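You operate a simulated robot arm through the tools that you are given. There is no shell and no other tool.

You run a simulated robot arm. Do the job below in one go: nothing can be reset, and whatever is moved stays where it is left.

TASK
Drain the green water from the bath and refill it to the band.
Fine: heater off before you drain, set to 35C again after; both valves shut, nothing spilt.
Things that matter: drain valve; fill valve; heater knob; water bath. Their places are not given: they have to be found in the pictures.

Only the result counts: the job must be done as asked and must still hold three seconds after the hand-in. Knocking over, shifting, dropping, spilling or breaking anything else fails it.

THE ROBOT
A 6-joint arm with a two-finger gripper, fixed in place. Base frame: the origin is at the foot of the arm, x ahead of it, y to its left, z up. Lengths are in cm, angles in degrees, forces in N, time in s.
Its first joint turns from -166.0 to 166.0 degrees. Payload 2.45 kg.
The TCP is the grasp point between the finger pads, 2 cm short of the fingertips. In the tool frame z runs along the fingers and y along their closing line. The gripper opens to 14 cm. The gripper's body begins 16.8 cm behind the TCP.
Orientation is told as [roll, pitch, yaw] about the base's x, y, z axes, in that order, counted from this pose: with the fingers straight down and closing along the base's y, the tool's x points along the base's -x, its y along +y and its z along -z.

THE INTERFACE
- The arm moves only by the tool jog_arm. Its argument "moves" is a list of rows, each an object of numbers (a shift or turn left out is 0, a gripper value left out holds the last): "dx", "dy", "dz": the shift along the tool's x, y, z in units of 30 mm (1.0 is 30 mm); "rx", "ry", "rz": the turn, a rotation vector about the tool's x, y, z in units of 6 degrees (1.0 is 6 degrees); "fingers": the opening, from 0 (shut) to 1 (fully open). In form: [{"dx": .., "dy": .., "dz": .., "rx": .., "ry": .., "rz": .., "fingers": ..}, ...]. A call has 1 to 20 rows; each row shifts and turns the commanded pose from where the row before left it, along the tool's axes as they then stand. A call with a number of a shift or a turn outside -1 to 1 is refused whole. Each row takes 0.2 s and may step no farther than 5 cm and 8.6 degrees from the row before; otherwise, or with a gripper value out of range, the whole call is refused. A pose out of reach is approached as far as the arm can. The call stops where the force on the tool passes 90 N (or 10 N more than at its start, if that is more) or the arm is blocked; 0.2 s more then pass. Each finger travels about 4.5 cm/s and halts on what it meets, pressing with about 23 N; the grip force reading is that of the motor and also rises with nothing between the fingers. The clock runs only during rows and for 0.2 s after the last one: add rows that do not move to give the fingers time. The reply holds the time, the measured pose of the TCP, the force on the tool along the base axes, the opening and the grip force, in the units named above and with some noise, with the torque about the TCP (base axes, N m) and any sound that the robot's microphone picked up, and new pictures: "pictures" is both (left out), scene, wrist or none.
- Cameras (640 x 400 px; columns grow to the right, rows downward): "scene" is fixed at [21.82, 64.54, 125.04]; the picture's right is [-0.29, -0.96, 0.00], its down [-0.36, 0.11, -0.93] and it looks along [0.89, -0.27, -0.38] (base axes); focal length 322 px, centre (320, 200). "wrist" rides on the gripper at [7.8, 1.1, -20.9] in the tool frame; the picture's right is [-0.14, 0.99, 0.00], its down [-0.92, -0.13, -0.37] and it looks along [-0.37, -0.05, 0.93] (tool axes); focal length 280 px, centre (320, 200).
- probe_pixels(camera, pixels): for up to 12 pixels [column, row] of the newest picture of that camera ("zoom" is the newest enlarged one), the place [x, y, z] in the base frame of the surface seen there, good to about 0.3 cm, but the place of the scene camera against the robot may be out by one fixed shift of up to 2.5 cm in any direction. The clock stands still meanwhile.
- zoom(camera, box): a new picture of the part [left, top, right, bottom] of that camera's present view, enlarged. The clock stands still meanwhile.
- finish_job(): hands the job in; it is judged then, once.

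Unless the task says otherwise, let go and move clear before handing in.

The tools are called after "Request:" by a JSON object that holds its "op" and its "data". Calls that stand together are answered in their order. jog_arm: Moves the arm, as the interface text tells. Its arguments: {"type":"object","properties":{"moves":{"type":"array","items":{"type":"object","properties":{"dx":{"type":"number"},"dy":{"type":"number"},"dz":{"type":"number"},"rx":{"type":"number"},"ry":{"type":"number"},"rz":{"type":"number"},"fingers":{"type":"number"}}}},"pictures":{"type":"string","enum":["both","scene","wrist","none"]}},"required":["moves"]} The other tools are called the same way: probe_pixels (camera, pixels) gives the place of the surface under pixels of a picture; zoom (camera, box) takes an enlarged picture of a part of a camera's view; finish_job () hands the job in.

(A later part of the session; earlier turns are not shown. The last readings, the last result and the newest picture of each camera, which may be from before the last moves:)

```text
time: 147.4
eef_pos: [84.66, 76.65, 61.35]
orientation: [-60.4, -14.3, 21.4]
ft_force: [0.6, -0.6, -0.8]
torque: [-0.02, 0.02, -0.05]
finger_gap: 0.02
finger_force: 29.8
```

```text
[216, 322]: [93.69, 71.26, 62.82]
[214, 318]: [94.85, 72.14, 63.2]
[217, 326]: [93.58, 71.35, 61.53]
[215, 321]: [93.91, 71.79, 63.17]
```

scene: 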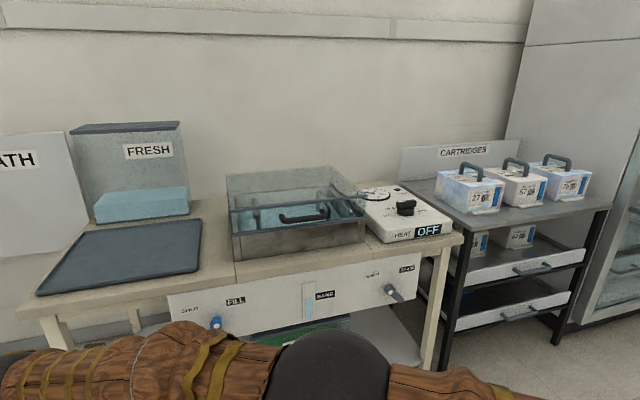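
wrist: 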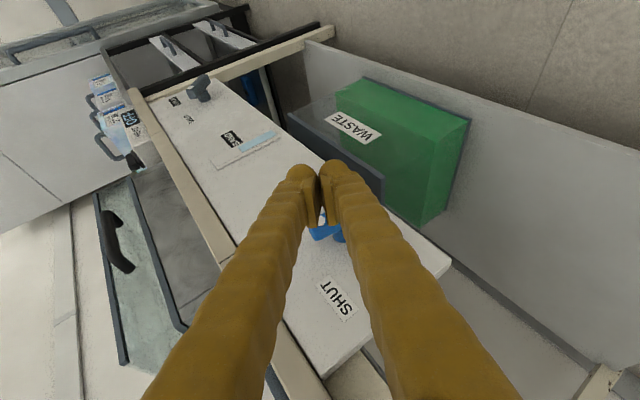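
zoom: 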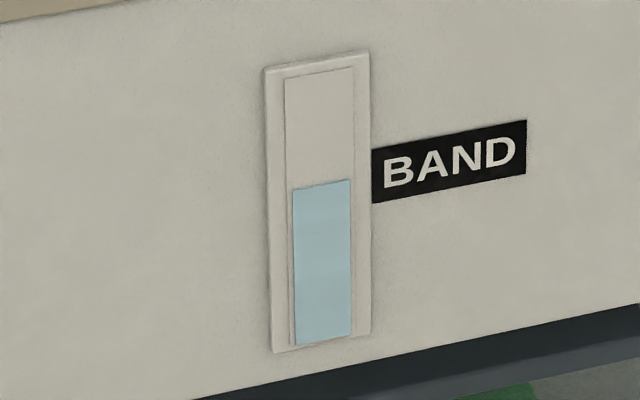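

The handle was knocked back to just past upright, so water is flowing again slowly (level about row 184, still in the band). I'll quickly swing the closed fingers to the handle's right side and push the dotted end back left towards SHUT in one move.

Request:
{"op": "jog_arm", "data": {"moves": [{"rx": -0.904, "ry": 0.014, "rz": 0.425, "dx": -0.023, "dy": -0.136, "dz": 0.279}, {"rx": -0.904, "ry": 0.014, "rz": 0.425, "dx": -0.03, "dy": -0.161, "dz": 0.265}, {"rx": -0.904, "ry": 0.014, "rz": 0.425, "dx": -0.038, "dy": -0.184, "dz": 0.249}, {"rx": -0.904, "ry": 0.014, "rz": 0.425, "dx": -0.047, "dy": -0.204, "dz": 0.231}, {"rx": -0.904, "ry": 0.014, "rz": 0.425, "dx": -0.056, "dy": -0.223, "dz": 0.211}, {"rx": -0.904, "ry": 0.014, "rz": 0.425, "dx": -0.067, "dy": -0.239, "dz": 0.189}, {"rx": -0.904, "ry": 0.014, "rz": 0.425, "dx": -0.078, "dy": -0.252, "dz": 0.166}, {"rx": -0.904, "ry": 0.014, "rz": 0.425, "dx": -0.09, "dy": -0.262, "dz": 0.142}, {"rx": -0.904, "ry": 0.014, "rz": 0.425, "dx": -0.101, "dy": -0.271, "dz": 0.117}, {"dx": -0.757, "dz": 0.272}, {"dx": -0.757, "dz": 0.272}, {"dy": 0.27}, {"dy": 0.27}, {"dy": 0.27}]}}

Request:
{"op": "zoom", "data": {"camera": "scene", "box": [285, 275, 333, 325]}}

Request:
{"op": "zoom", "data": {"camera": "scene", "box": [165, 285, 261, 345]}}

Request:
{"op": "zoom", "data": {"camera": "wrist", "box": [220, 100, 420, 225]}}

```text
time: 149.8
eef_pos: [91.81, 69.55, 61.04]
orientation: [-4.2, -25.2, 1.2]
ft_force: [0.8, -0.2, 0.2]
torque: [0.05, 0.03, 0.0]
finger_gap: 0.02
finger_force: 29.3
stopped in row 12: the force on the tool passed its limit at 153 N (the readings are from after the stop); the commanded pose is now the measured one
```

scene: 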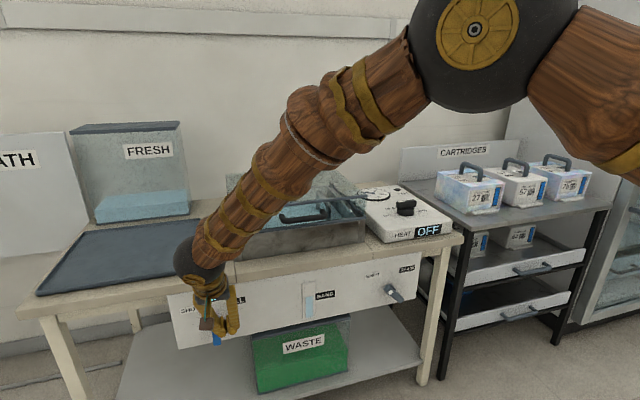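
wrist: 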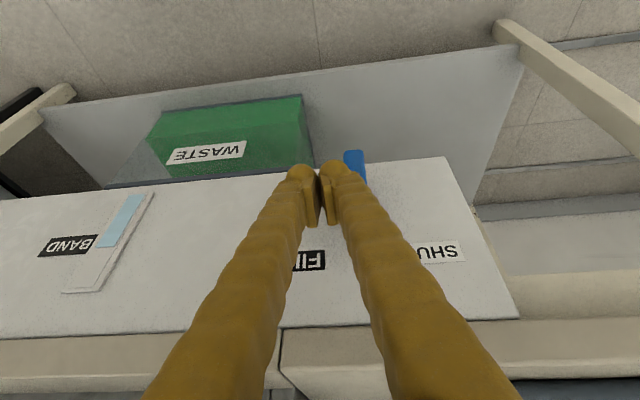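

```text
8.00 times, centred on (309, 300) of scene
```

zoom: 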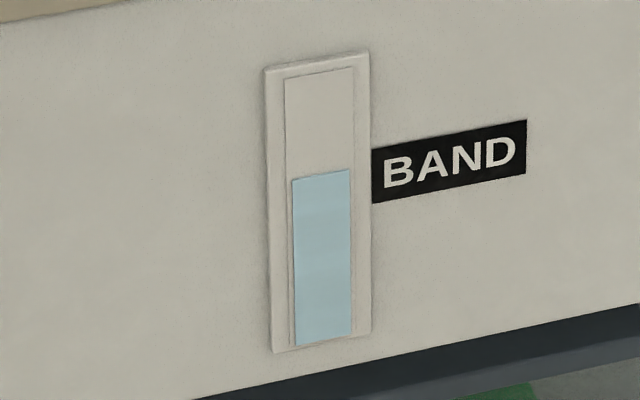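

```text
6.67 times, centred on (213, 315) of scene
```

zoom: 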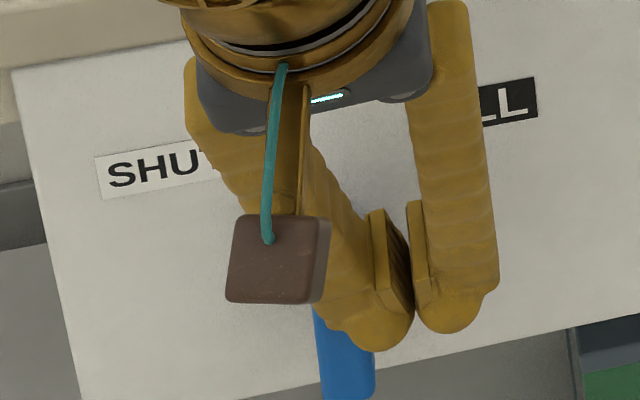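

```text
3.20 times, centred on (320, 162) of wrist
```

zoom: 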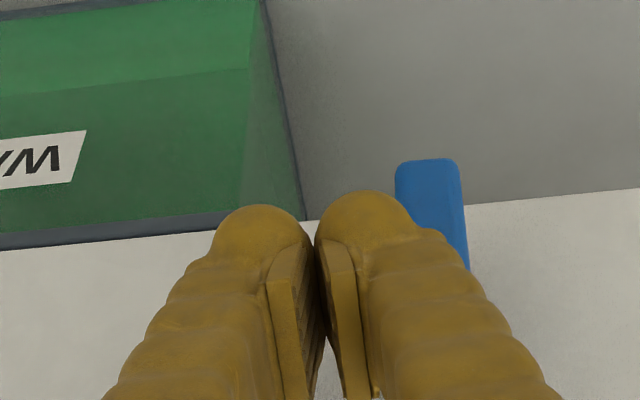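

The fist caught the bar's front face (tool stopped at x 91.8), so it needs to be further right. The level is about row 175, still within the band. I'll step right, forward, and then push left.

Request:
{"op": "jog_arm", "data": {"moves": [{"dy": -0.7}, {"dx": -0.55, "dz": 0.15}, {"dy": 0.35}, {"dy": 0.35}, {"dy": 0.35}, {"dy": 0.3}]}}

Request:
{"op": "zoom", "data": {"camera": "scene", "box": [285, 275, 333, 325]}}

Request:
{"op": "zoom", "data": {"camera": "scene", "box": [165, 285, 261, 345]}}

Request:
{"op": "zoom", "data": {"camera": "wrist", "box": [220, 100, 420, 225]}}

```text
time: 151.2
eef_pos: [93.54, 71.4, 61.49]
orientation: [-4.1, -25.3, 1.1]
ft_force: [-0.6, 0.1, 0.7]
torque: [-0.03, 0.0, 0.0]
finger_gap: 0.0
finger_force: 29.6
```

scene: 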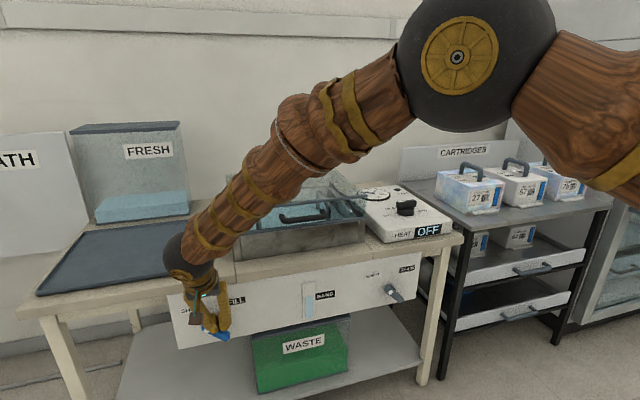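
wrist: 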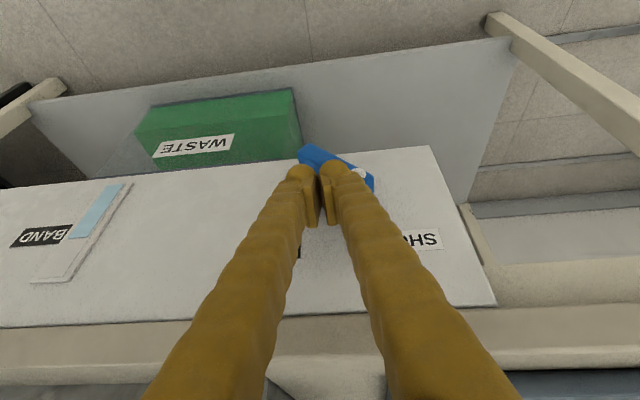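

```text
8.00 times, centred on (309, 300) of scene
```

zoom: 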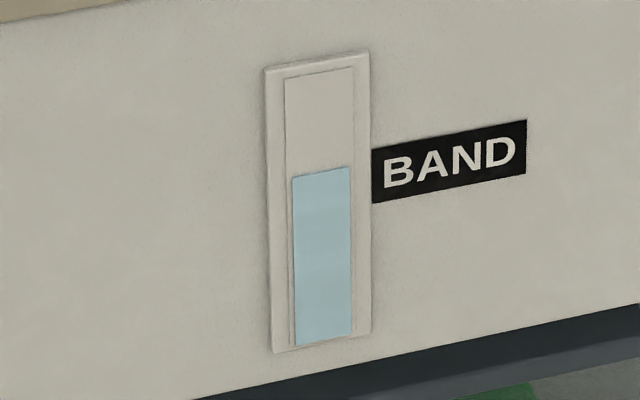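

```text
6.67 times, centred on (213, 315) of scene
```

zoom: 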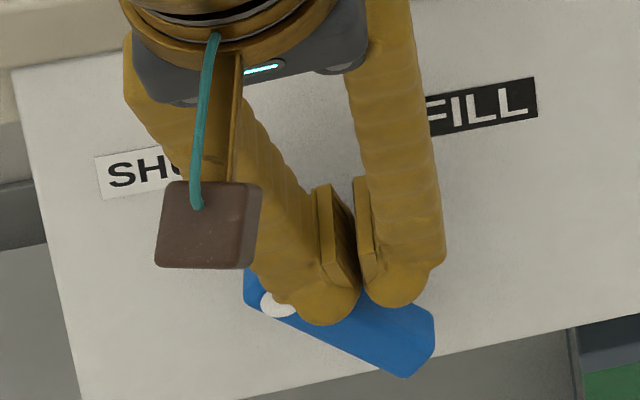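

```text
3.20 times, centred on (320, 162) of wrist
```

zoom: 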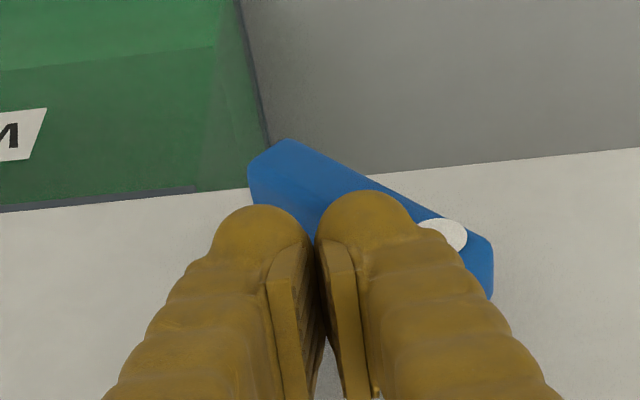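

The blue bar is back at SHUT: its ends match the original pixels, (435,340) and (278,303). The level is at about row 172, slightly high but beside the BAND label. I'll back away and verify both the handle and the level against the strip in the bath.

Request:
{"op": "jog_arm", "data": {"moves": [{"dy": -0.3}, {"dx": 0.8, "dz": -0.4}, {"dx": 0.8, "dz": -0.4}, {"dx": 0.3, "dz": -0.9}, {"dx": -0.2, "dz": -1}, {"dx": -0.45, "dz": -0.9}, {"dx": -0.45, "dz": -0.9}, {"dx": -0.45, "dz": -0.9}, {"dx": -0.45, "dz": -0.9}, {"dx": -0.45, "dz": -0.9}, {"dx": -0.45, "dz": -0.9}]}}

Request:
{"op": "zoom", "data": {"camera": "scene", "box": [165, 285, 261, 345]}}

Request:
{"op": "zoom", "data": {"camera": "scene", "box": [285, 275, 333, 325]}}

```text
time: 153.6
eef_pos: [86.05, 72.04, 84.5]
orientation: [-4.3, -25.2, 1.3]
ft_force: [0.3, -0.2, -0.2]
torque: [0.0, -0.01, 0.0]
finger_gap: 0.0
finger_force: 29.5
```

scene: 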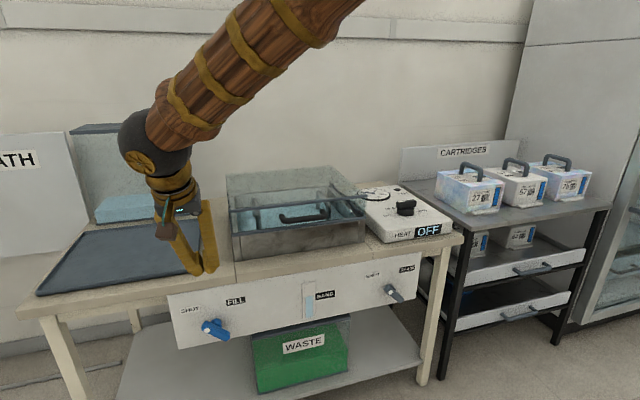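
wrist: 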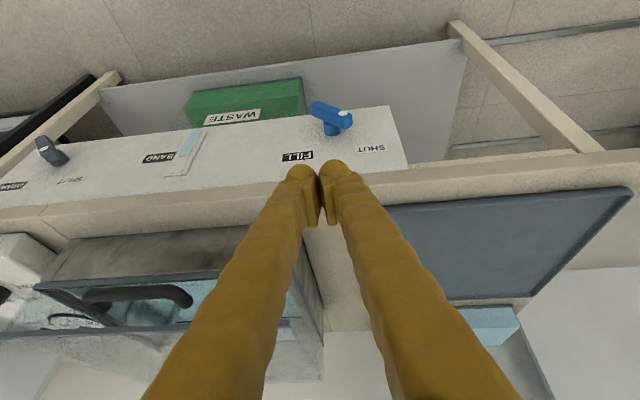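

```text
6.67 times, centred on (213, 315) of scene
```

zoom: 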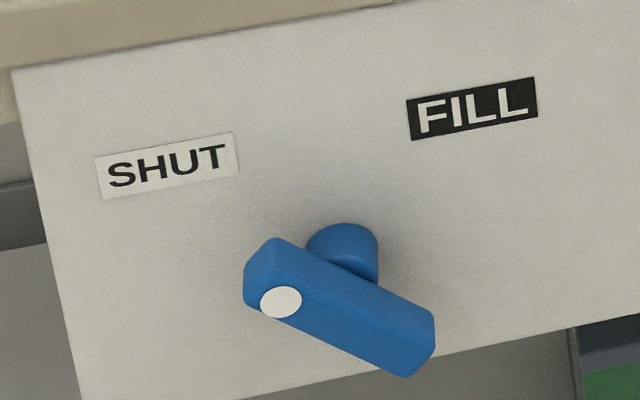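

```text
8.00 times, centred on (309, 300) of scene
```

zoom: 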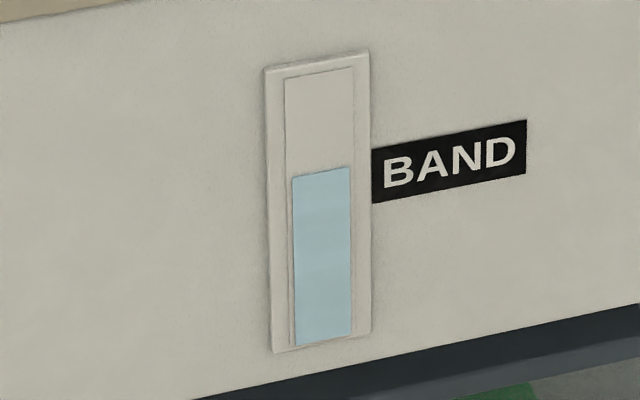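

The fill handle matches its original picture exactly, so it is shut, and the level is steady. I'll probe the bath water height and look for the FILL BAND strip on the back wall.

Request:
{"op": "zoom", "data": {"camera": "scene", "box": [225, 175, 345, 250]}}

Request:
{"op": "probe_pixels", "data": {"camera": "scene", "pixels": [[275, 220], [285, 213], [320, 211], [262, 222], [285, 200], [290, 200], [300, 198], [310, 197], [270, 203], [309, 297], [309, 296], [309, 284.5]]}}

Request:
{"op": "zoom", "data": {"camera": "wrist", "box": [20, 230, 330, 400]}}

```text
5.33 times, centred on (285, 212) of scene
```

zoom: 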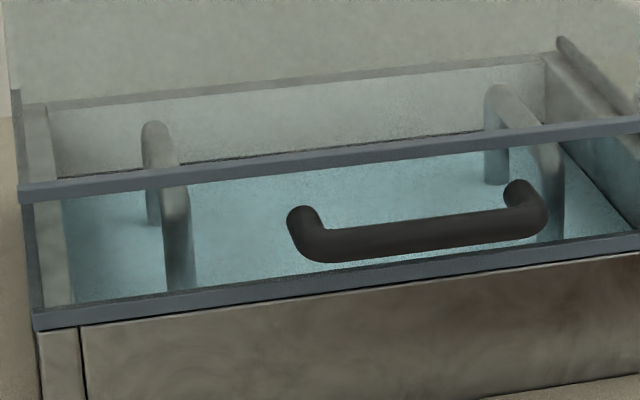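

```text
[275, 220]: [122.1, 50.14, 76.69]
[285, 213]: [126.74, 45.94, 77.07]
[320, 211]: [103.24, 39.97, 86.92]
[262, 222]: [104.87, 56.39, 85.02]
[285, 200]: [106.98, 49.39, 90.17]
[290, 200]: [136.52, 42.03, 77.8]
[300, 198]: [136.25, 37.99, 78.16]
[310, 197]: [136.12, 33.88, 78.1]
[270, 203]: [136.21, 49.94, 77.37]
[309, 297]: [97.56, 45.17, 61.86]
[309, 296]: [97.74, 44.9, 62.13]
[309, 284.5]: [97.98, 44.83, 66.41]
```

```text
2.06 times, centred on (175, 315) of wrist
```

zoom: 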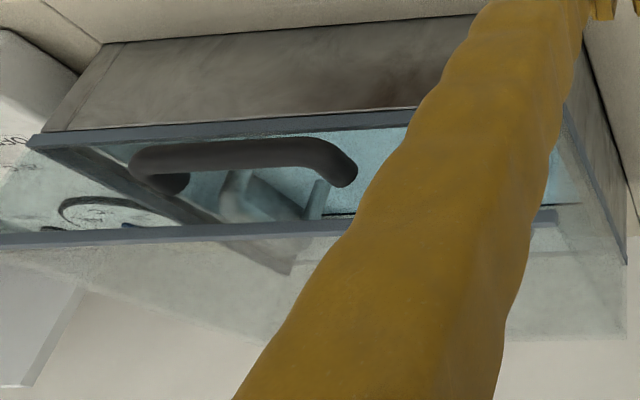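

The water is about 1.2 cm above the original level (76.9 against 75.6 in scene z), and it seems to be at the top edge of the FILL BAND strip, so it may be slightly overfilled. I'll look at the back wall closely.

Request:
{"op": "zoom", "data": {"camera": "scene", "box": [255, 190, 325, 220]}}

Request:
{"op": "probe_pixels", "data": {"camera": "zoom", "pixels": [[100, 125], [300, 100], [420, 90], [300, 90], [420, 80], [200, 110], [200, 105], [540, 70], [540, 80], [300, 110]]}}

```text
9.14 times, centred on (290, 205) of scene
```

zoom: 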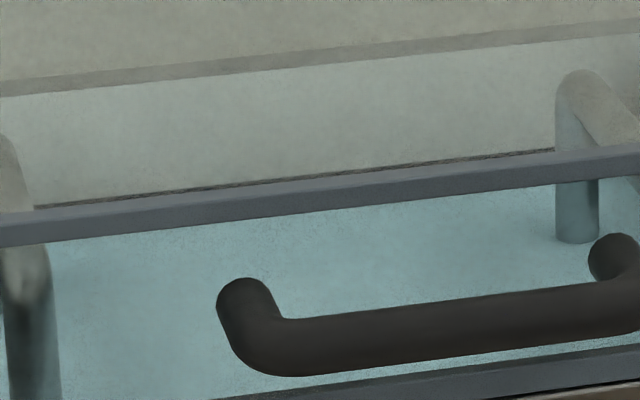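

```text
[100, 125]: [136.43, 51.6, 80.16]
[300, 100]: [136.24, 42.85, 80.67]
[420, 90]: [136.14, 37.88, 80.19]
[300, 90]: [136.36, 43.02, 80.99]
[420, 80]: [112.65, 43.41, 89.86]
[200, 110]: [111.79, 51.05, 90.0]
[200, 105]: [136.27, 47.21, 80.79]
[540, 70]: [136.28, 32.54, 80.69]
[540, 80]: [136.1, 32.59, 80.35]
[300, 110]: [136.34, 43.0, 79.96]
```

The water line sits right at the strip's top edge (about z 76.8, strip about 75.1–76.8), which is borderline. I'll let a little out through the drain to bring it to the middle of the band, using the same grip that worked before. First I'll move over and roll to the approach angle.

Request:
{"op": "jog_arm", "data": {"moves": [{"dy": -0.92, "fingers": 0.43}, {"dy": -0.92}, {"dy": -0.92}, {"dy": -0.92}, {"dy": -0.92}, {"dy": -0.92}, {"dy": -0.92}, {"dy": -0.92}, {"rx": 0.88, "rz": -0.415}, {"rx": 0.88, "rz": -0.415}, {"rx": 0.88, "rz": -0.415}, {"rx": 0.88, "rz": -0.415}, {"rx": 0.88, "rz": -0.415}, {"rx": 0.88, "rz": -0.415}, {"rx": 0.88, "rz": -0.415}], "pictures": "scene"}}

```text
time: 156.8
eef_pos: [85.62, 50.03, 86.09]
orientation: [-47.6, -17.8, 17.8]
ft_force: [0.0, 0.9, 0.5]
torque: [0.02, 0.04, 0.01]
finger_gap: 6.01
finger_force: 0.0
```

scene: 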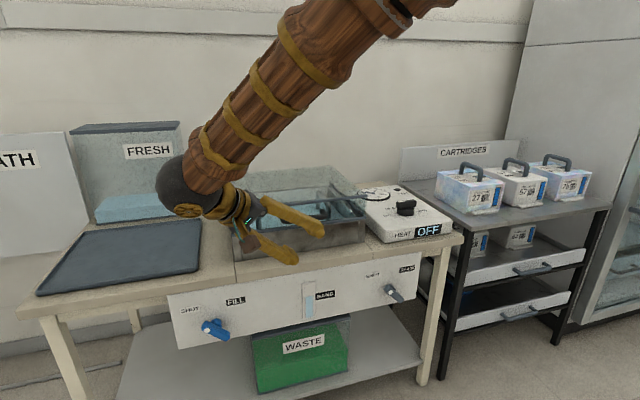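

The orientation matches the earlier successful approach. I'll move down to the pre-grip point beside the drain handle.

Request:
{"op": "jog_arm", "data": {"moves": [{"dx": 0.296, "dy": -0.0615, "dz": 0.953}, {"dx": 0.296, "dy": -0.0615, "dz": 0.953}, {"dx": 0.296, "dy": -0.0615, "dz": 0.953}, {"dx": 0.296, "dy": -0.0615, "dz": 0.953}, {"dx": 0.296, "dy": -0.0615, "dz": 0.953}, {"dx": 0.296, "dy": -0.0615, "dz": 0.953}, {"dx": 0.296, "dy": -0.0615, "dz": 0.953}, {"dx": 0.296, "dy": -0.0615, "dz": 0.953}, {"dx": 0.296, "dy": -0.0615, "dz": 0.953}, {"dx": 0.296, "dy": -0.0615, "dz": 0.953}, {"dx": 0.296, "dy": -0.0615, "dz": 0.953}]}}

Request:
{"op": "zoom", "data": {"camera": "wrist", "box": [220, 80, 420, 205]}}

```text
time: 159.2
eef_pos: [90.04, 25.8, 63.91]
orientation: [-47.5, -17.7, 17.8]
ft_force: [0.3, 0.6, -0.2]
torque: [0.01, -0.02, 0.01]
finger_gap: 6.02
finger_force: 0.0
```

scene: 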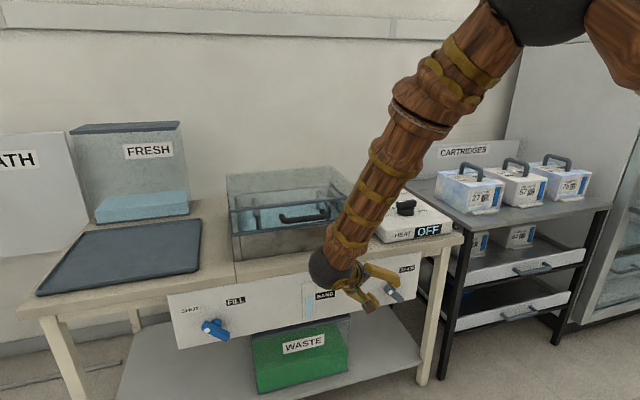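
wrist: 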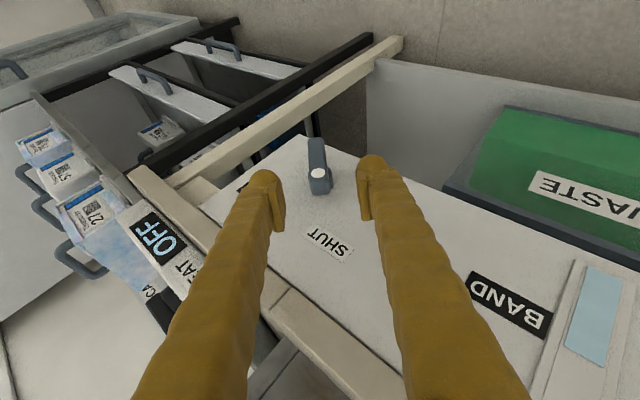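

```text
3.20 times, centred on (320, 142) of wrist
```

zoom: 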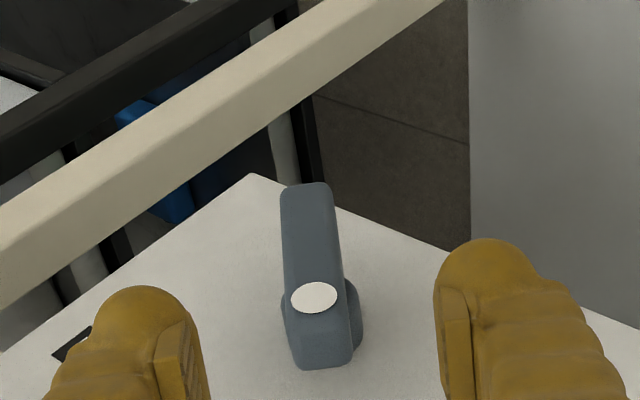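

The bar is aligned and centred, so I'll slide in and grip as before.

Request:
{"op": "jog_arm", "data": {"moves": [{"dz": 0.843, "dy": -0.034}, {"dz": 0.843, "dy": -0.034}, {"dz": 0.843, "dy": -0.034}, {"fingers": 0}, {}, {}, {}, {}], "pictures": "wrist"}}

```text
time: 161.0
eef_pos: [93.03, 20.5, 59.37]
orientation: [-47.5, -17.9, 17.7]
ft_force: [7.0, 8.2, -5.2]
torque: [0.3, 0.0, 0.01]
finger_gap: 2.05
finger_force: 44.9
```

wrist: 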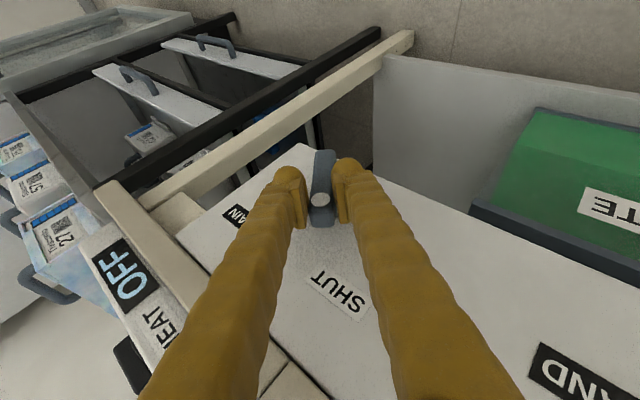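

The grip is good. I'll repeat the same orbit, stopping near upright.

Request:
{"op": "jog_arm", "data": {"moves": [{"rx": -0.904, "ry": 0.014, "rz": 0.425, "dy": -0.0913, "dz": 0.004, "dx": 0.002}, {"rx": -0.904, "ry": 0.014, "rz": 0.425, "dy": -0.0913, "dz": 0.004, "dx": 0.002}, {"rx": -0.904, "ry": 0.014, "rz": 0.425, "dy": -0.0913, "dz": 0.004, "dx": 0.002}, {"dx": 0.011, "dy": -0.01, "dz": -0.03}, {"rx": -0.904, "ry": 0.014, "rz": 0.425, "dy": -0.0913, "dz": 0.004, "dx": 0.002}, {"rx": -0.904, "ry": 0.014, "rz": 0.425, "dy": -0.0913, "dz": 0.004, "dx": 0.002}, {"rx": -0.904, "ry": 0.014, "rz": 0.425, "dy": -0.0913, "dz": 0.004, "dx": 0.002}], "pictures": "scene"}}

Request:
{"op": "zoom", "data": {"camera": "scene", "box": [285, 275, 333, 325]}}

```text
time: 162.6
eef_pos: [92.93, 19.16, 60.25]
orientation: [-9.6, -24.5, 3.2]
ft_force: [-6.6, -16.4, -9.7]
torque: [-0.45, 0.19, -0.06]
finger_gap: 2.03
finger_force: 44.8
```

scene: 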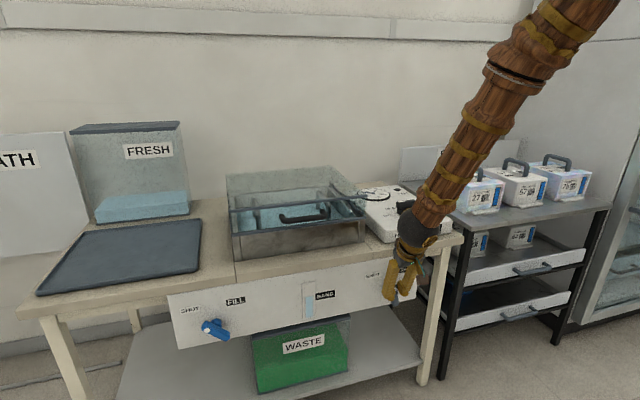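

```text
8.00 times, centred on (309, 300) of scene
```

zoom: 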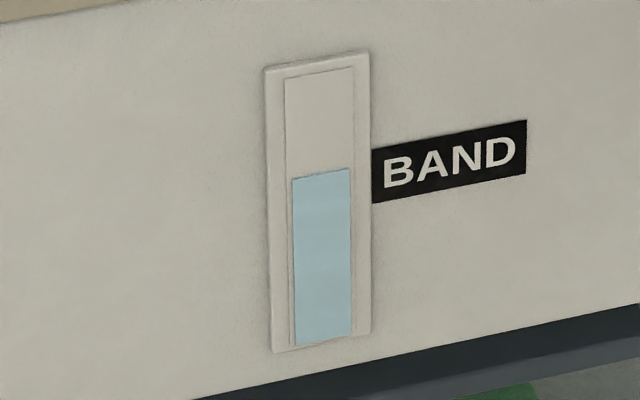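

There's no clear change yet. I'll do two more small steps past upright and watch the gauge.

Request:
{"op": "jog_arm", "data": {"moves": [{"rx": -0.904, "ry": 0.014, "rz": 0.425, "dy": -0.0913, "dz": 0.004, "dx": 0.002}, {"rx": -0.7, "ry": 0.011, "rz": 0.33, "dy": -0.07, "dz": 0.004, "dx": 0.002}, {}, {}, {}], "pictures": "scene"}}

Request:
{"op": "zoom", "data": {"camera": "scene", "box": [285, 275, 333, 325]}}

```text
time: 163.8
eef_pos: [92.91, 18.7, 60.35]
orientation: [2.2, -24.7, -1.7]
ft_force: [-18.7, -18.9, 14.4]
torque: [-0.63, 0.03, 0.04]
finger_gap: 2.05
finger_force: 45.3
```

scene: 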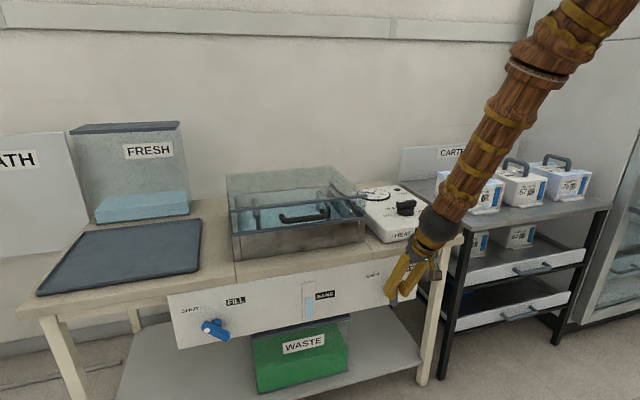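

```text
8.00 times, centred on (309, 300) of scene
```

zoom: 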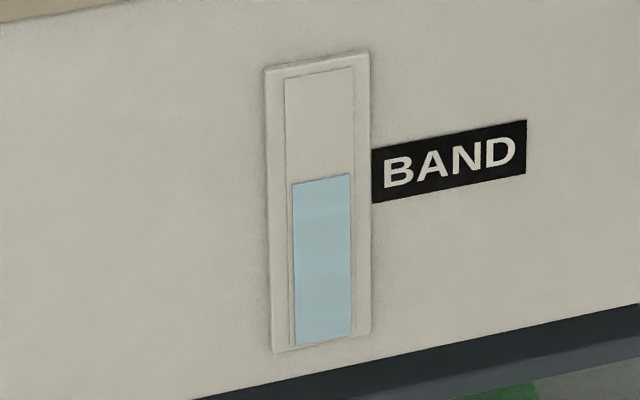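

It's draining at about 5 px/s; the level is at about 179 and the target about 188. I'll wait 1.4 s and then orbit back to SHUT.

Request:
{"op": "jog_arm", "data": {"moves": [{}, {}, {}, {}, {}, {}, {}, {"rx": 0.904, "ry": -0.014, "rz": -0.425, "dy": 0.0913}, {"rx": 0.904, "ry": -0.014, "rz": -0.425, "dy": 0.0913}, {"rx": 0.904, "ry": -0.014, "rz": -0.425, "dy": 0.0913, "dz": 0.004}, {"rx": 0.904, "ry": -0.014, "rz": -0.425, "dy": 0.0913, "dz": 0.004}, {"rx": 0.904, "ry": -0.014, "rz": -0.425, "dy": 0.0913, "dz": 0.004}]}}

Request:
{"op": "zoom", "data": {"camera": "scene", "box": [285, 275, 333, 325]}}

```text
time: 166.4
eef_pos: [93.07, 20.08, 59.91]
orientation: [-30.4, -22.0, 11.7]
ft_force: [1.4, 0.4, -11.1]
torque: [0.23, 0.33, -0.05]
finger_gap: 2.0
finger_force: 45.3
```

scene: 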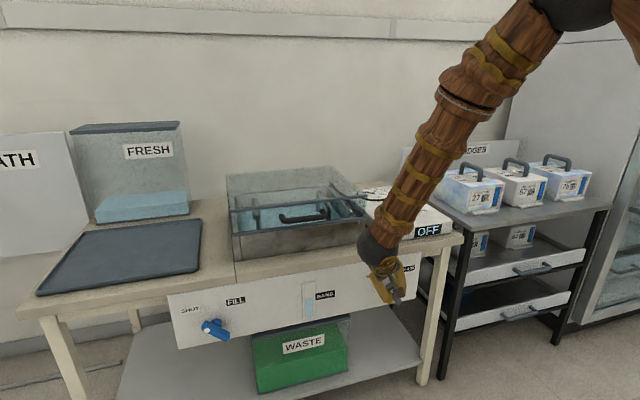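
wrist: 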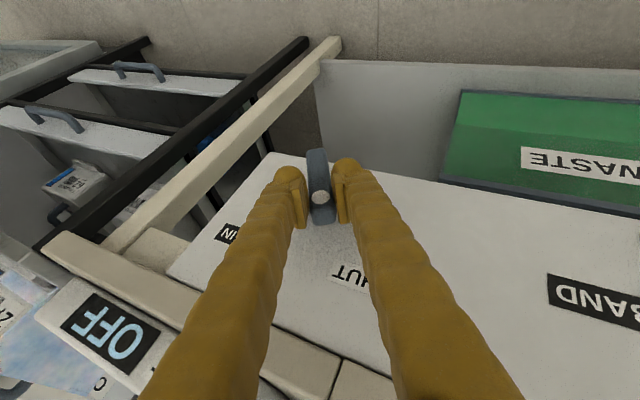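

```text
8.00 times, centred on (309, 300) of scene
```

zoom: 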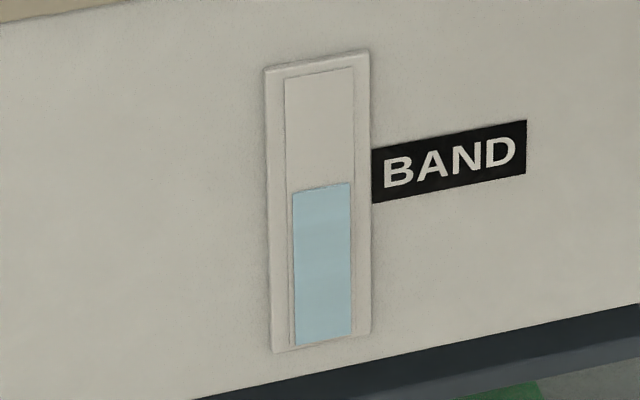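

The level is at about 187–188, mid-band. I'll finish turning to SHUT and seat it.

Request:
{"op": "jog_arm", "data": {"moves": [{"rx": 0.904, "ry": -0.014, "rz": -0.425, "dy": 0.0913, "dz": 0.004}, {"rx": 0.904, "ry": -0.014, "rz": -0.425, "dy": 0.0913, "dz": 0.004}, {"rx": 0.904, "ry": -0.014, "rz": -0.425, "dy": 0.0913, "dz": 0.004}, {"rx": 0.6, "ry": -0.01, "rz": -0.28, "dy": 0.06}, {}], "pictures": "wrist"}}

Request:
{"op": "zoom", "data": {"camera": "wrist", "box": [240, 120, 400, 220]}}

Request:
{"op": "zoom", "data": {"camera": "scene", "box": [340, 240, 452, 310]}}

```text
time: 167.6
eef_pos: [93.11, 20.88, 59.35]
orientation: [-52.8, -16.0, 19.4]
ft_force: [-4.2, 17.2, 0.4]
torque: [0.5, -0.03, -0.02]
finger_gap: 2.03
finger_force: 45.0
```

wrist: 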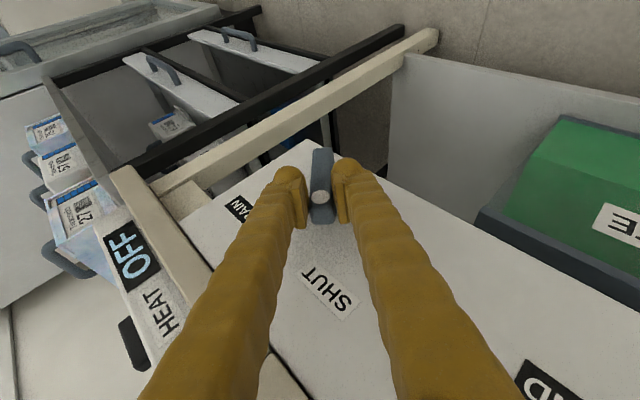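

```text
4.00 times, centred on (320, 170) of wrist
```

zoom: 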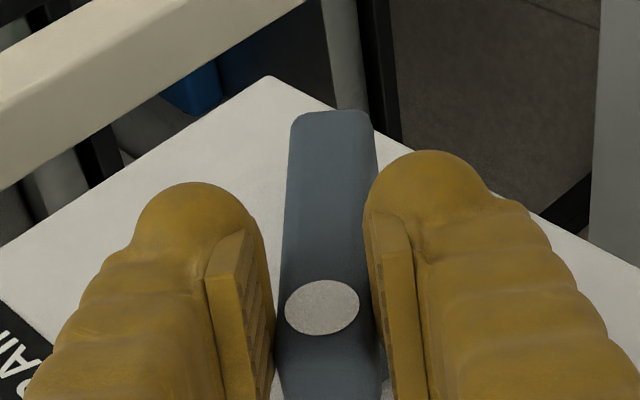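

```text
5.71 times, centred on (396, 275) of scene
```

zoom: 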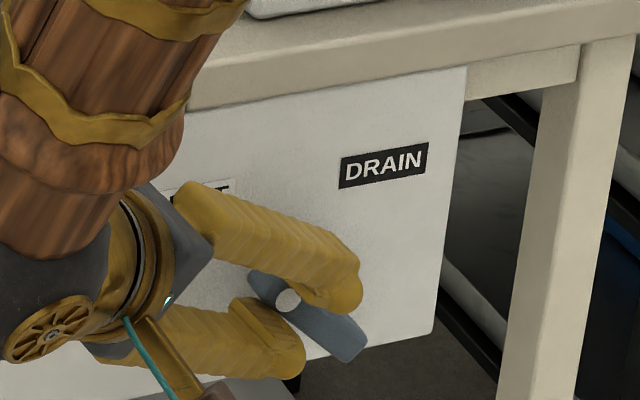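

The dot is at (288,299) again, the SHUT position. I'll open, back out and verify.

Request:
{"op": "jog_arm", "data": {"moves": [{"fingers": 0.43}, {}, {}, {"dz": -0.9}, {"dz": -0.9}, {"dz": -0.9}, {"dz": -0.9}, {"dz": -0.9}]}}

Request:
{"op": "zoom", "data": {"camera": "scene", "box": [340, 250, 436, 310]}}

Request:
{"op": "zoom", "data": {"camera": "scene", "box": [285, 275, 333, 325]}}

Request:
{"op": "zoom", "data": {"camera": "scene", "box": [255, 190, 325, 220]}}

```text
time: 169.4
eef_pos: [87.46, 30.41, 67.44]
orientation: [-52.8, -16.0, 19.3]
ft_force: [0.0, -0.1, -0.1]
torque: [0.02, -0.02, 0.0]
finger_gap: 6.0
finger_force: 0.1
```

scene: 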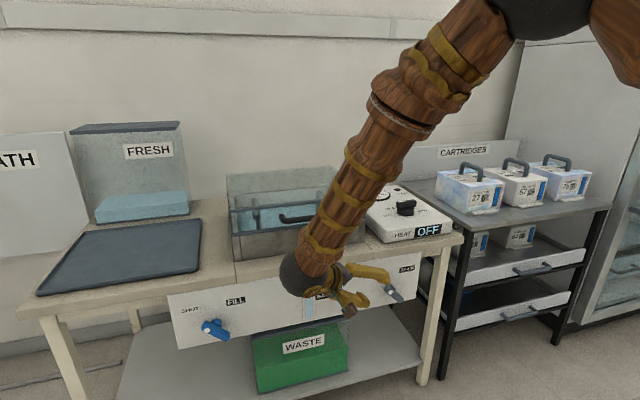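
wrist: 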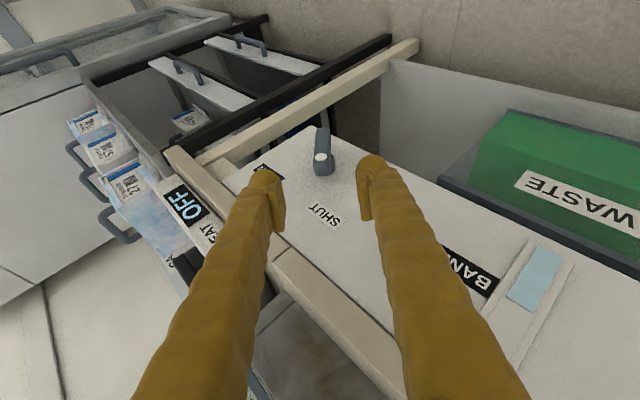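

```text
6.67 times, centred on (388, 280) of scene
```

zoom: 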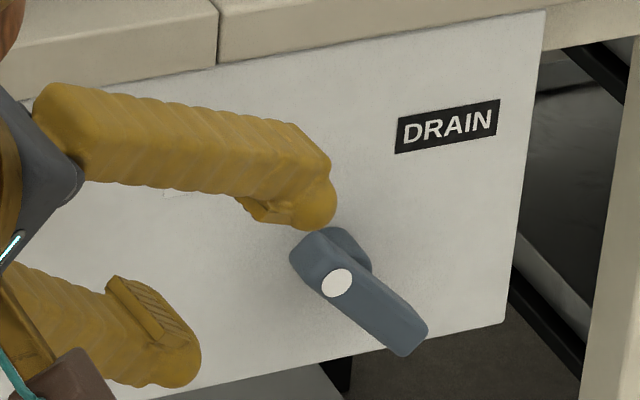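

```text
8.00 times, centred on (309, 300) of scene
```

zoom: 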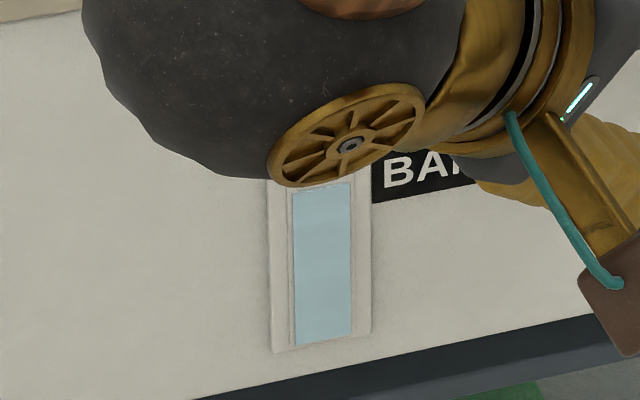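

```text
9.14 times, centred on (290, 205) of scene
```

zoom: 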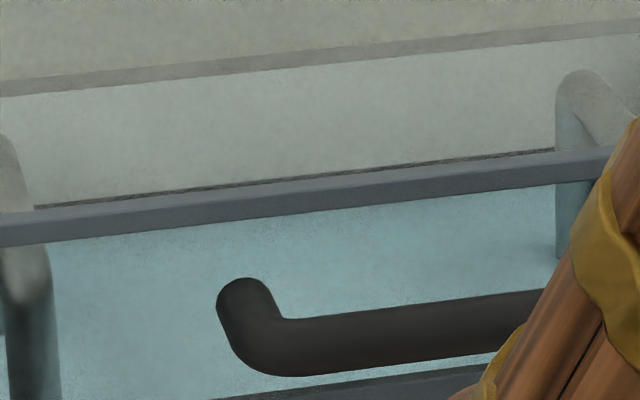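

Both valves match their original SHUT pictures. Now for the heater knob: I'll rise clear and bring the tool back to vertical.

Request:
{"op": "jog_arm", "data": {"moves": [{"dx": -0.29, "dy": -0.794, "dz": -0.6}, {"dx": -0.29, "dy": -0.794, "dz": -0.6}, {"dx": -0.29, "dy": -0.794, "dz": -0.6}, {"dx": -0.29, "dy": -0.794, "dz": -0.6}, {"dx": -0.29, "dy": -0.794, "dz": -0.6}, {"dx": -0.29, "dy": -0.794, "dz": -0.6}, {"dx": -0.29, "dy": -0.794, "dz": -0.6}, {"dx": -0.29, "dy": -0.794, "dz": -0.6}, {"dx": -0.29, "dy": -0.794, "dz": -0.6}, {"rx": -0.938, "ry": 0.343}, {"rx": -0.938, "ry": 0.343}, {"rx": -0.938, "ry": 0.343}, {"rx": -0.938, "ry": 0.343}, {"rx": -0.938, "ry": 0.343}, {"rx": -0.938, "ry": 0.343}, {"rx": -0.938, "ry": 0.343}, {"rx": -0.938, "ry": 0.343}, {"rx": -0.938, "ry": 0.343}]}}

Request:
{"op": "zoom", "data": {"camera": "scene", "box": [285, 275, 333, 325]}}

```text
time: 173.2
eef_pos: [87.51, 30.21, 95.13]
orientation: [-0.4, 0.0, 11.2]
ft_force: [0.0, 0.0, -0.8]
torque: [0.0, 0.01, 0.01]
finger_gap: 6.05
finger_force: 0.1
```

scene: 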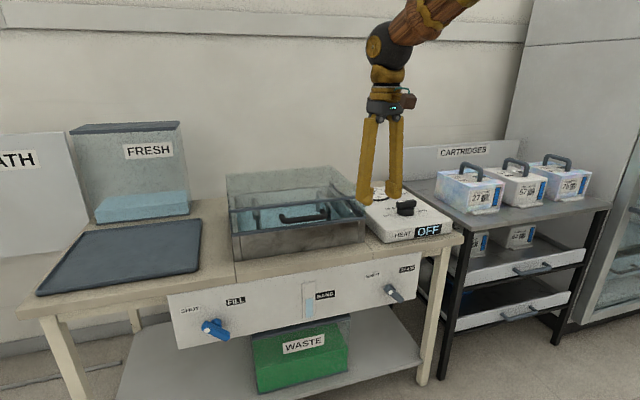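
wrist: 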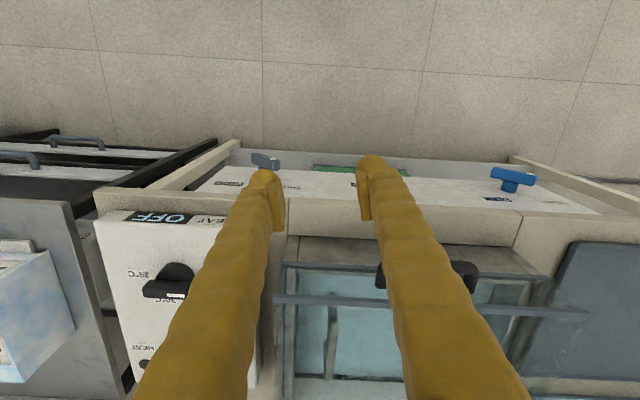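

```text
8.00 times, centred on (309, 300) of scene
```

zoom: 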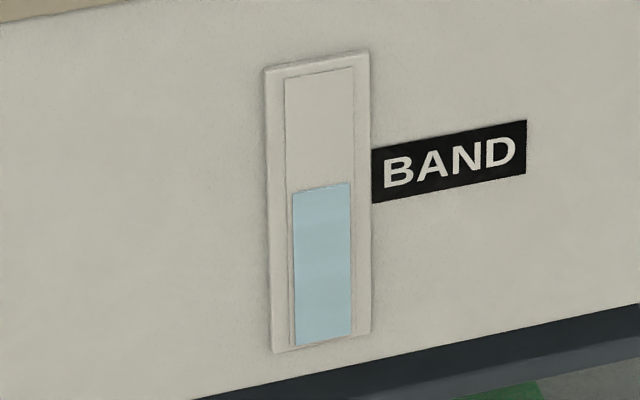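

The level is steady mid-band and the tool is vertical at yaw 11. I'll spin to yaw 90 and move over the knob.

Request:
{"op": "jog_arm", "data": {"moves": [{"rz": -1}, {"rz": -1}, {"rz": -1}, {"rz": -1}, {"rz": -1}, {"rz": -1}, {"rz": -1}, {"rz": -1}, {"rz": -1}, {"rz": -1}, {"rz": -1}, {"rz": -1}, {"rz": -1}, {"rz": -0.13}], "pictures": "none"}}

Request:
{"op": "jog_arm", "data": {"moves": [{"dy": -0.955, "dx": 0.946, "fingers": 0.36}, {"dy": -0.955, "dx": 0.946}, {"dy": -0.955, "dx": 0.946}, {"dy": -0.955, "dx": 0.946}, {"dy": -0.955, "dx": 0.946}, {"dy": -0.955, "dx": 0.946}, {"dy": -0.955, "dx": 0.946}, {"dy": -0.955, "dx": 0.946}]}}

Request:
{"op": "probe_pixels", "data": {"camera": "wrist", "pixels": [[322, 160], [326, 180]]}}

```text
time: 176.2
eef_pos: [87.65, 30.33, 95.26]
orientation: [-0.1, 0.5, 90.0]
ft_force: [0.6, -0.4, -0.4]
torque: [0.0, -0.02, 0.03]
finger_gap: 6.01
finger_force: 0.2
```

```text
time: 178.0
eef_pos: [110.59, 7.42, 95.26]
orientation: [-0.1, 0.4, 89.9]
ft_force: [0.2, 1.1, 0.3]
torque: [-0.07, 0.0, 0.0]
finger_gap: 5.08
finger_force: 0.0
```

scene: 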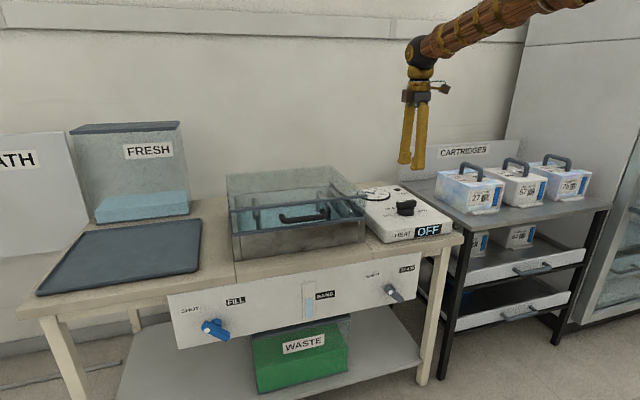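
wrist: 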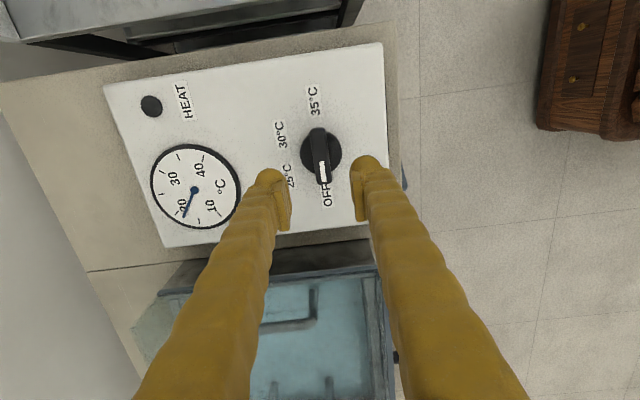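

```text
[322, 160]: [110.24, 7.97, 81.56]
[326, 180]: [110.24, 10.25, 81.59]
```

The tool is aligned over the knob (mark towards OFF). I'll descend and grip it.

Request:
{"op": "jog_arm", "data": {"moves": [{"dz": 0.924, "dy": 0.01}, {"dz": 0.924, "dy": 0.01}, {"dz": 0.924}, {"dz": 0.924}, {"dz": 0.924}, {}, {"fingers": 0}, {}, {}, {}], "pictures": "wrist"}}

```text
time: 180.2
eef_pos: [110.37, 7.62, 81.32]
orientation: [-0.2, 0.5, 90.0]
ft_force: [19.4, 0.3, -6.8]
torque: [-0.03, -0.2, 0.0]
finger_gap: 1.98
finger_force: 44.7
```

wrist: 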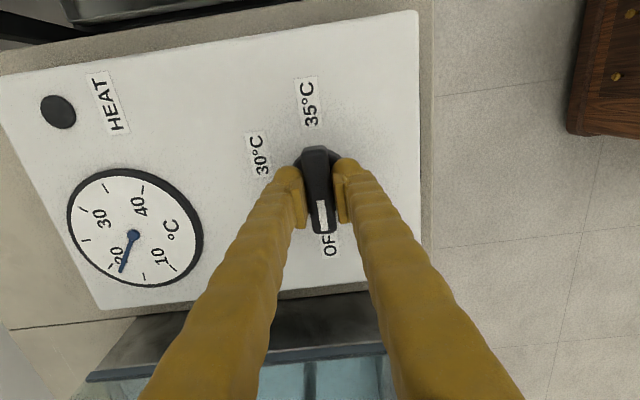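

The grip is on. I'll trim 1 mm forward and turn clockwise 30° (back through 25, 30 and 35).

Request:
{"op": "jog_arm", "data": {"moves": [{"dy": -0.035}, {"rz": 1}, {"rz": 1}, {"rz": 1}, {"rz": 1}, {"rz": 1}], "pictures": "none"}}

```text
time: 181.6
eef_pos: [110.46, 7.51, 81.44]
orientation: [-0.2, 0.3, 59.9]
ft_force: [2.5, 21.1, -32.7]
torque: [0.2, -0.01, -0.01]
finger_gap: 2.0
finger_force: 44.9
```

Forces are small enough. I'll make a slight trim and continue turning.

Request:
{"op": "jog_arm", "data": {"moves": [{"dx": -0.023, "dy": 0.013, "dz": 0.03}, {"rz": 1}, {"rz": 1}, {"rz": 1}, {"rz": 1}, {"rz": 1}], "pictures": "none"}}

Request:
{"op": "jog_arm", "data": {"moves": [{"rz": 1}, {"rz": 1}, {"rz": 1}], "pictures": "scene"}}

```text
time: 183.0
eef_pos: [110.58, 7.57, 81.27]
orientation: [-0.5, 0.3, 29.9]
ft_force: [-18.7, 30.1, -15.1]
torque: [0.19, 0.32, 0.0]
finger_gap: 2.0
finger_force: 44.3
```

```text
time: 183.8
eef_pos: [110.44, 7.5, 81.3]
orientation: [-0.5, 0.0, 11.8]
ft_force: [-20.1, 33.8, -16.9]
torque: [0.3, 0.3, 0.0]
finger_gap: 2.03
finger_force: 45.5
```

scene: 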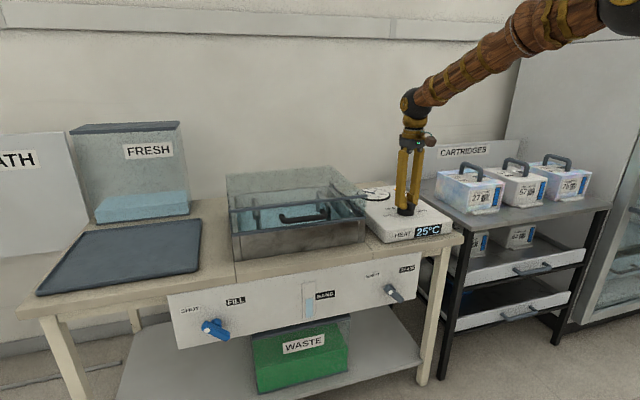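

The display reads 25°C. I'll trim and continue.

Request:
{"op": "jog_arm", "data": {"moves": [{"dx": 0.02, "dy": 0.038}, {"rz": 1}, {"rz": 1}, {"rz": 1}, {"rz": 1}, {"rz": 1}], "pictures": "none"}}

Request:
{"op": "jog_arm", "data": {"moves": [{"rz": 1}, {"rz": 1}, {"rz": 1}], "pictures": "scene"}}

```text
time: 185.2
eef_pos: [110.45, 7.52, 81.43]
orientation: [-0.4, -0.4, -18.1]
ft_force: [27.2, 23.6, -30.1]
torque: [0.14, -0.27, -0.03]
finger_gap: 2.01
finger_force: 44.3
```

```text
time: 186.0
eef_pos: [110.47, 7.41, 81.5]
orientation: [-0.4, -0.4, -36.1]
ft_force: [27.6, 16.9, -22.2]
torque: [0.15, -0.27, 0.03]
finger_gap: 1.97
finger_force: 44.8
```

scene: 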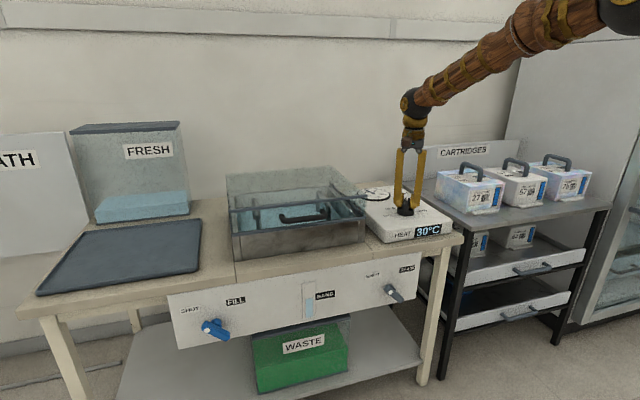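

The display reads 30°C. I'll trim 1 mm forward and turn the remaining 54°.

Request:
{"op": "jog_arm", "data": {"moves": [{"dx": -0.027, "dy": 0.02}, {"rz": 1}, {"rz": 1}, {"rz": 1}, {"rz": 1}, {"rz": 1}], "pictures": "none"}}

Request:
{"op": "jog_arm", "data": {"moves": [{"rz": 1}, {"rz": 1}, {"rz": 1}, {"rz": 1}]}}

```text
time: 187.4
eef_pos: [110.57, 7.55, 81.49]
orientation: [-0.1, -0.5, -66.1]
ft_force: [-15.1, 2.3, -3.8]
torque: [-0.04, 0.14, 0.01]
finger_gap: 2.01
finger_force: 44.9
```

```text
time: 188.4
eef_pos: [110.48, 7.52, 81.42]
orientation: [0.1, -0.5, -90.1]
ft_force: [-23.5, -0.7, -6.5]
torque: [-0.25, 0.21, 0.02]
finger_gap: 1.99
finger_force: 44.6
```

scene: 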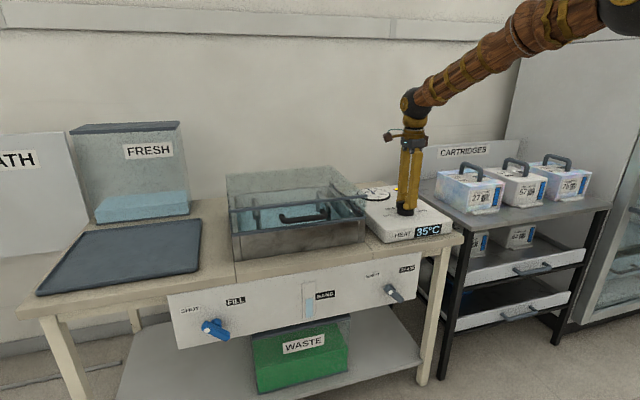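
wrist: 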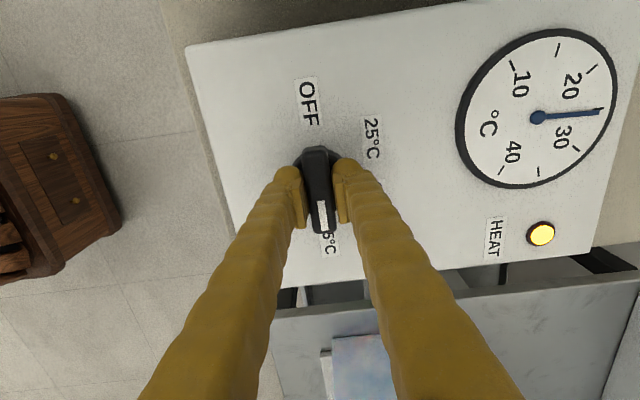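

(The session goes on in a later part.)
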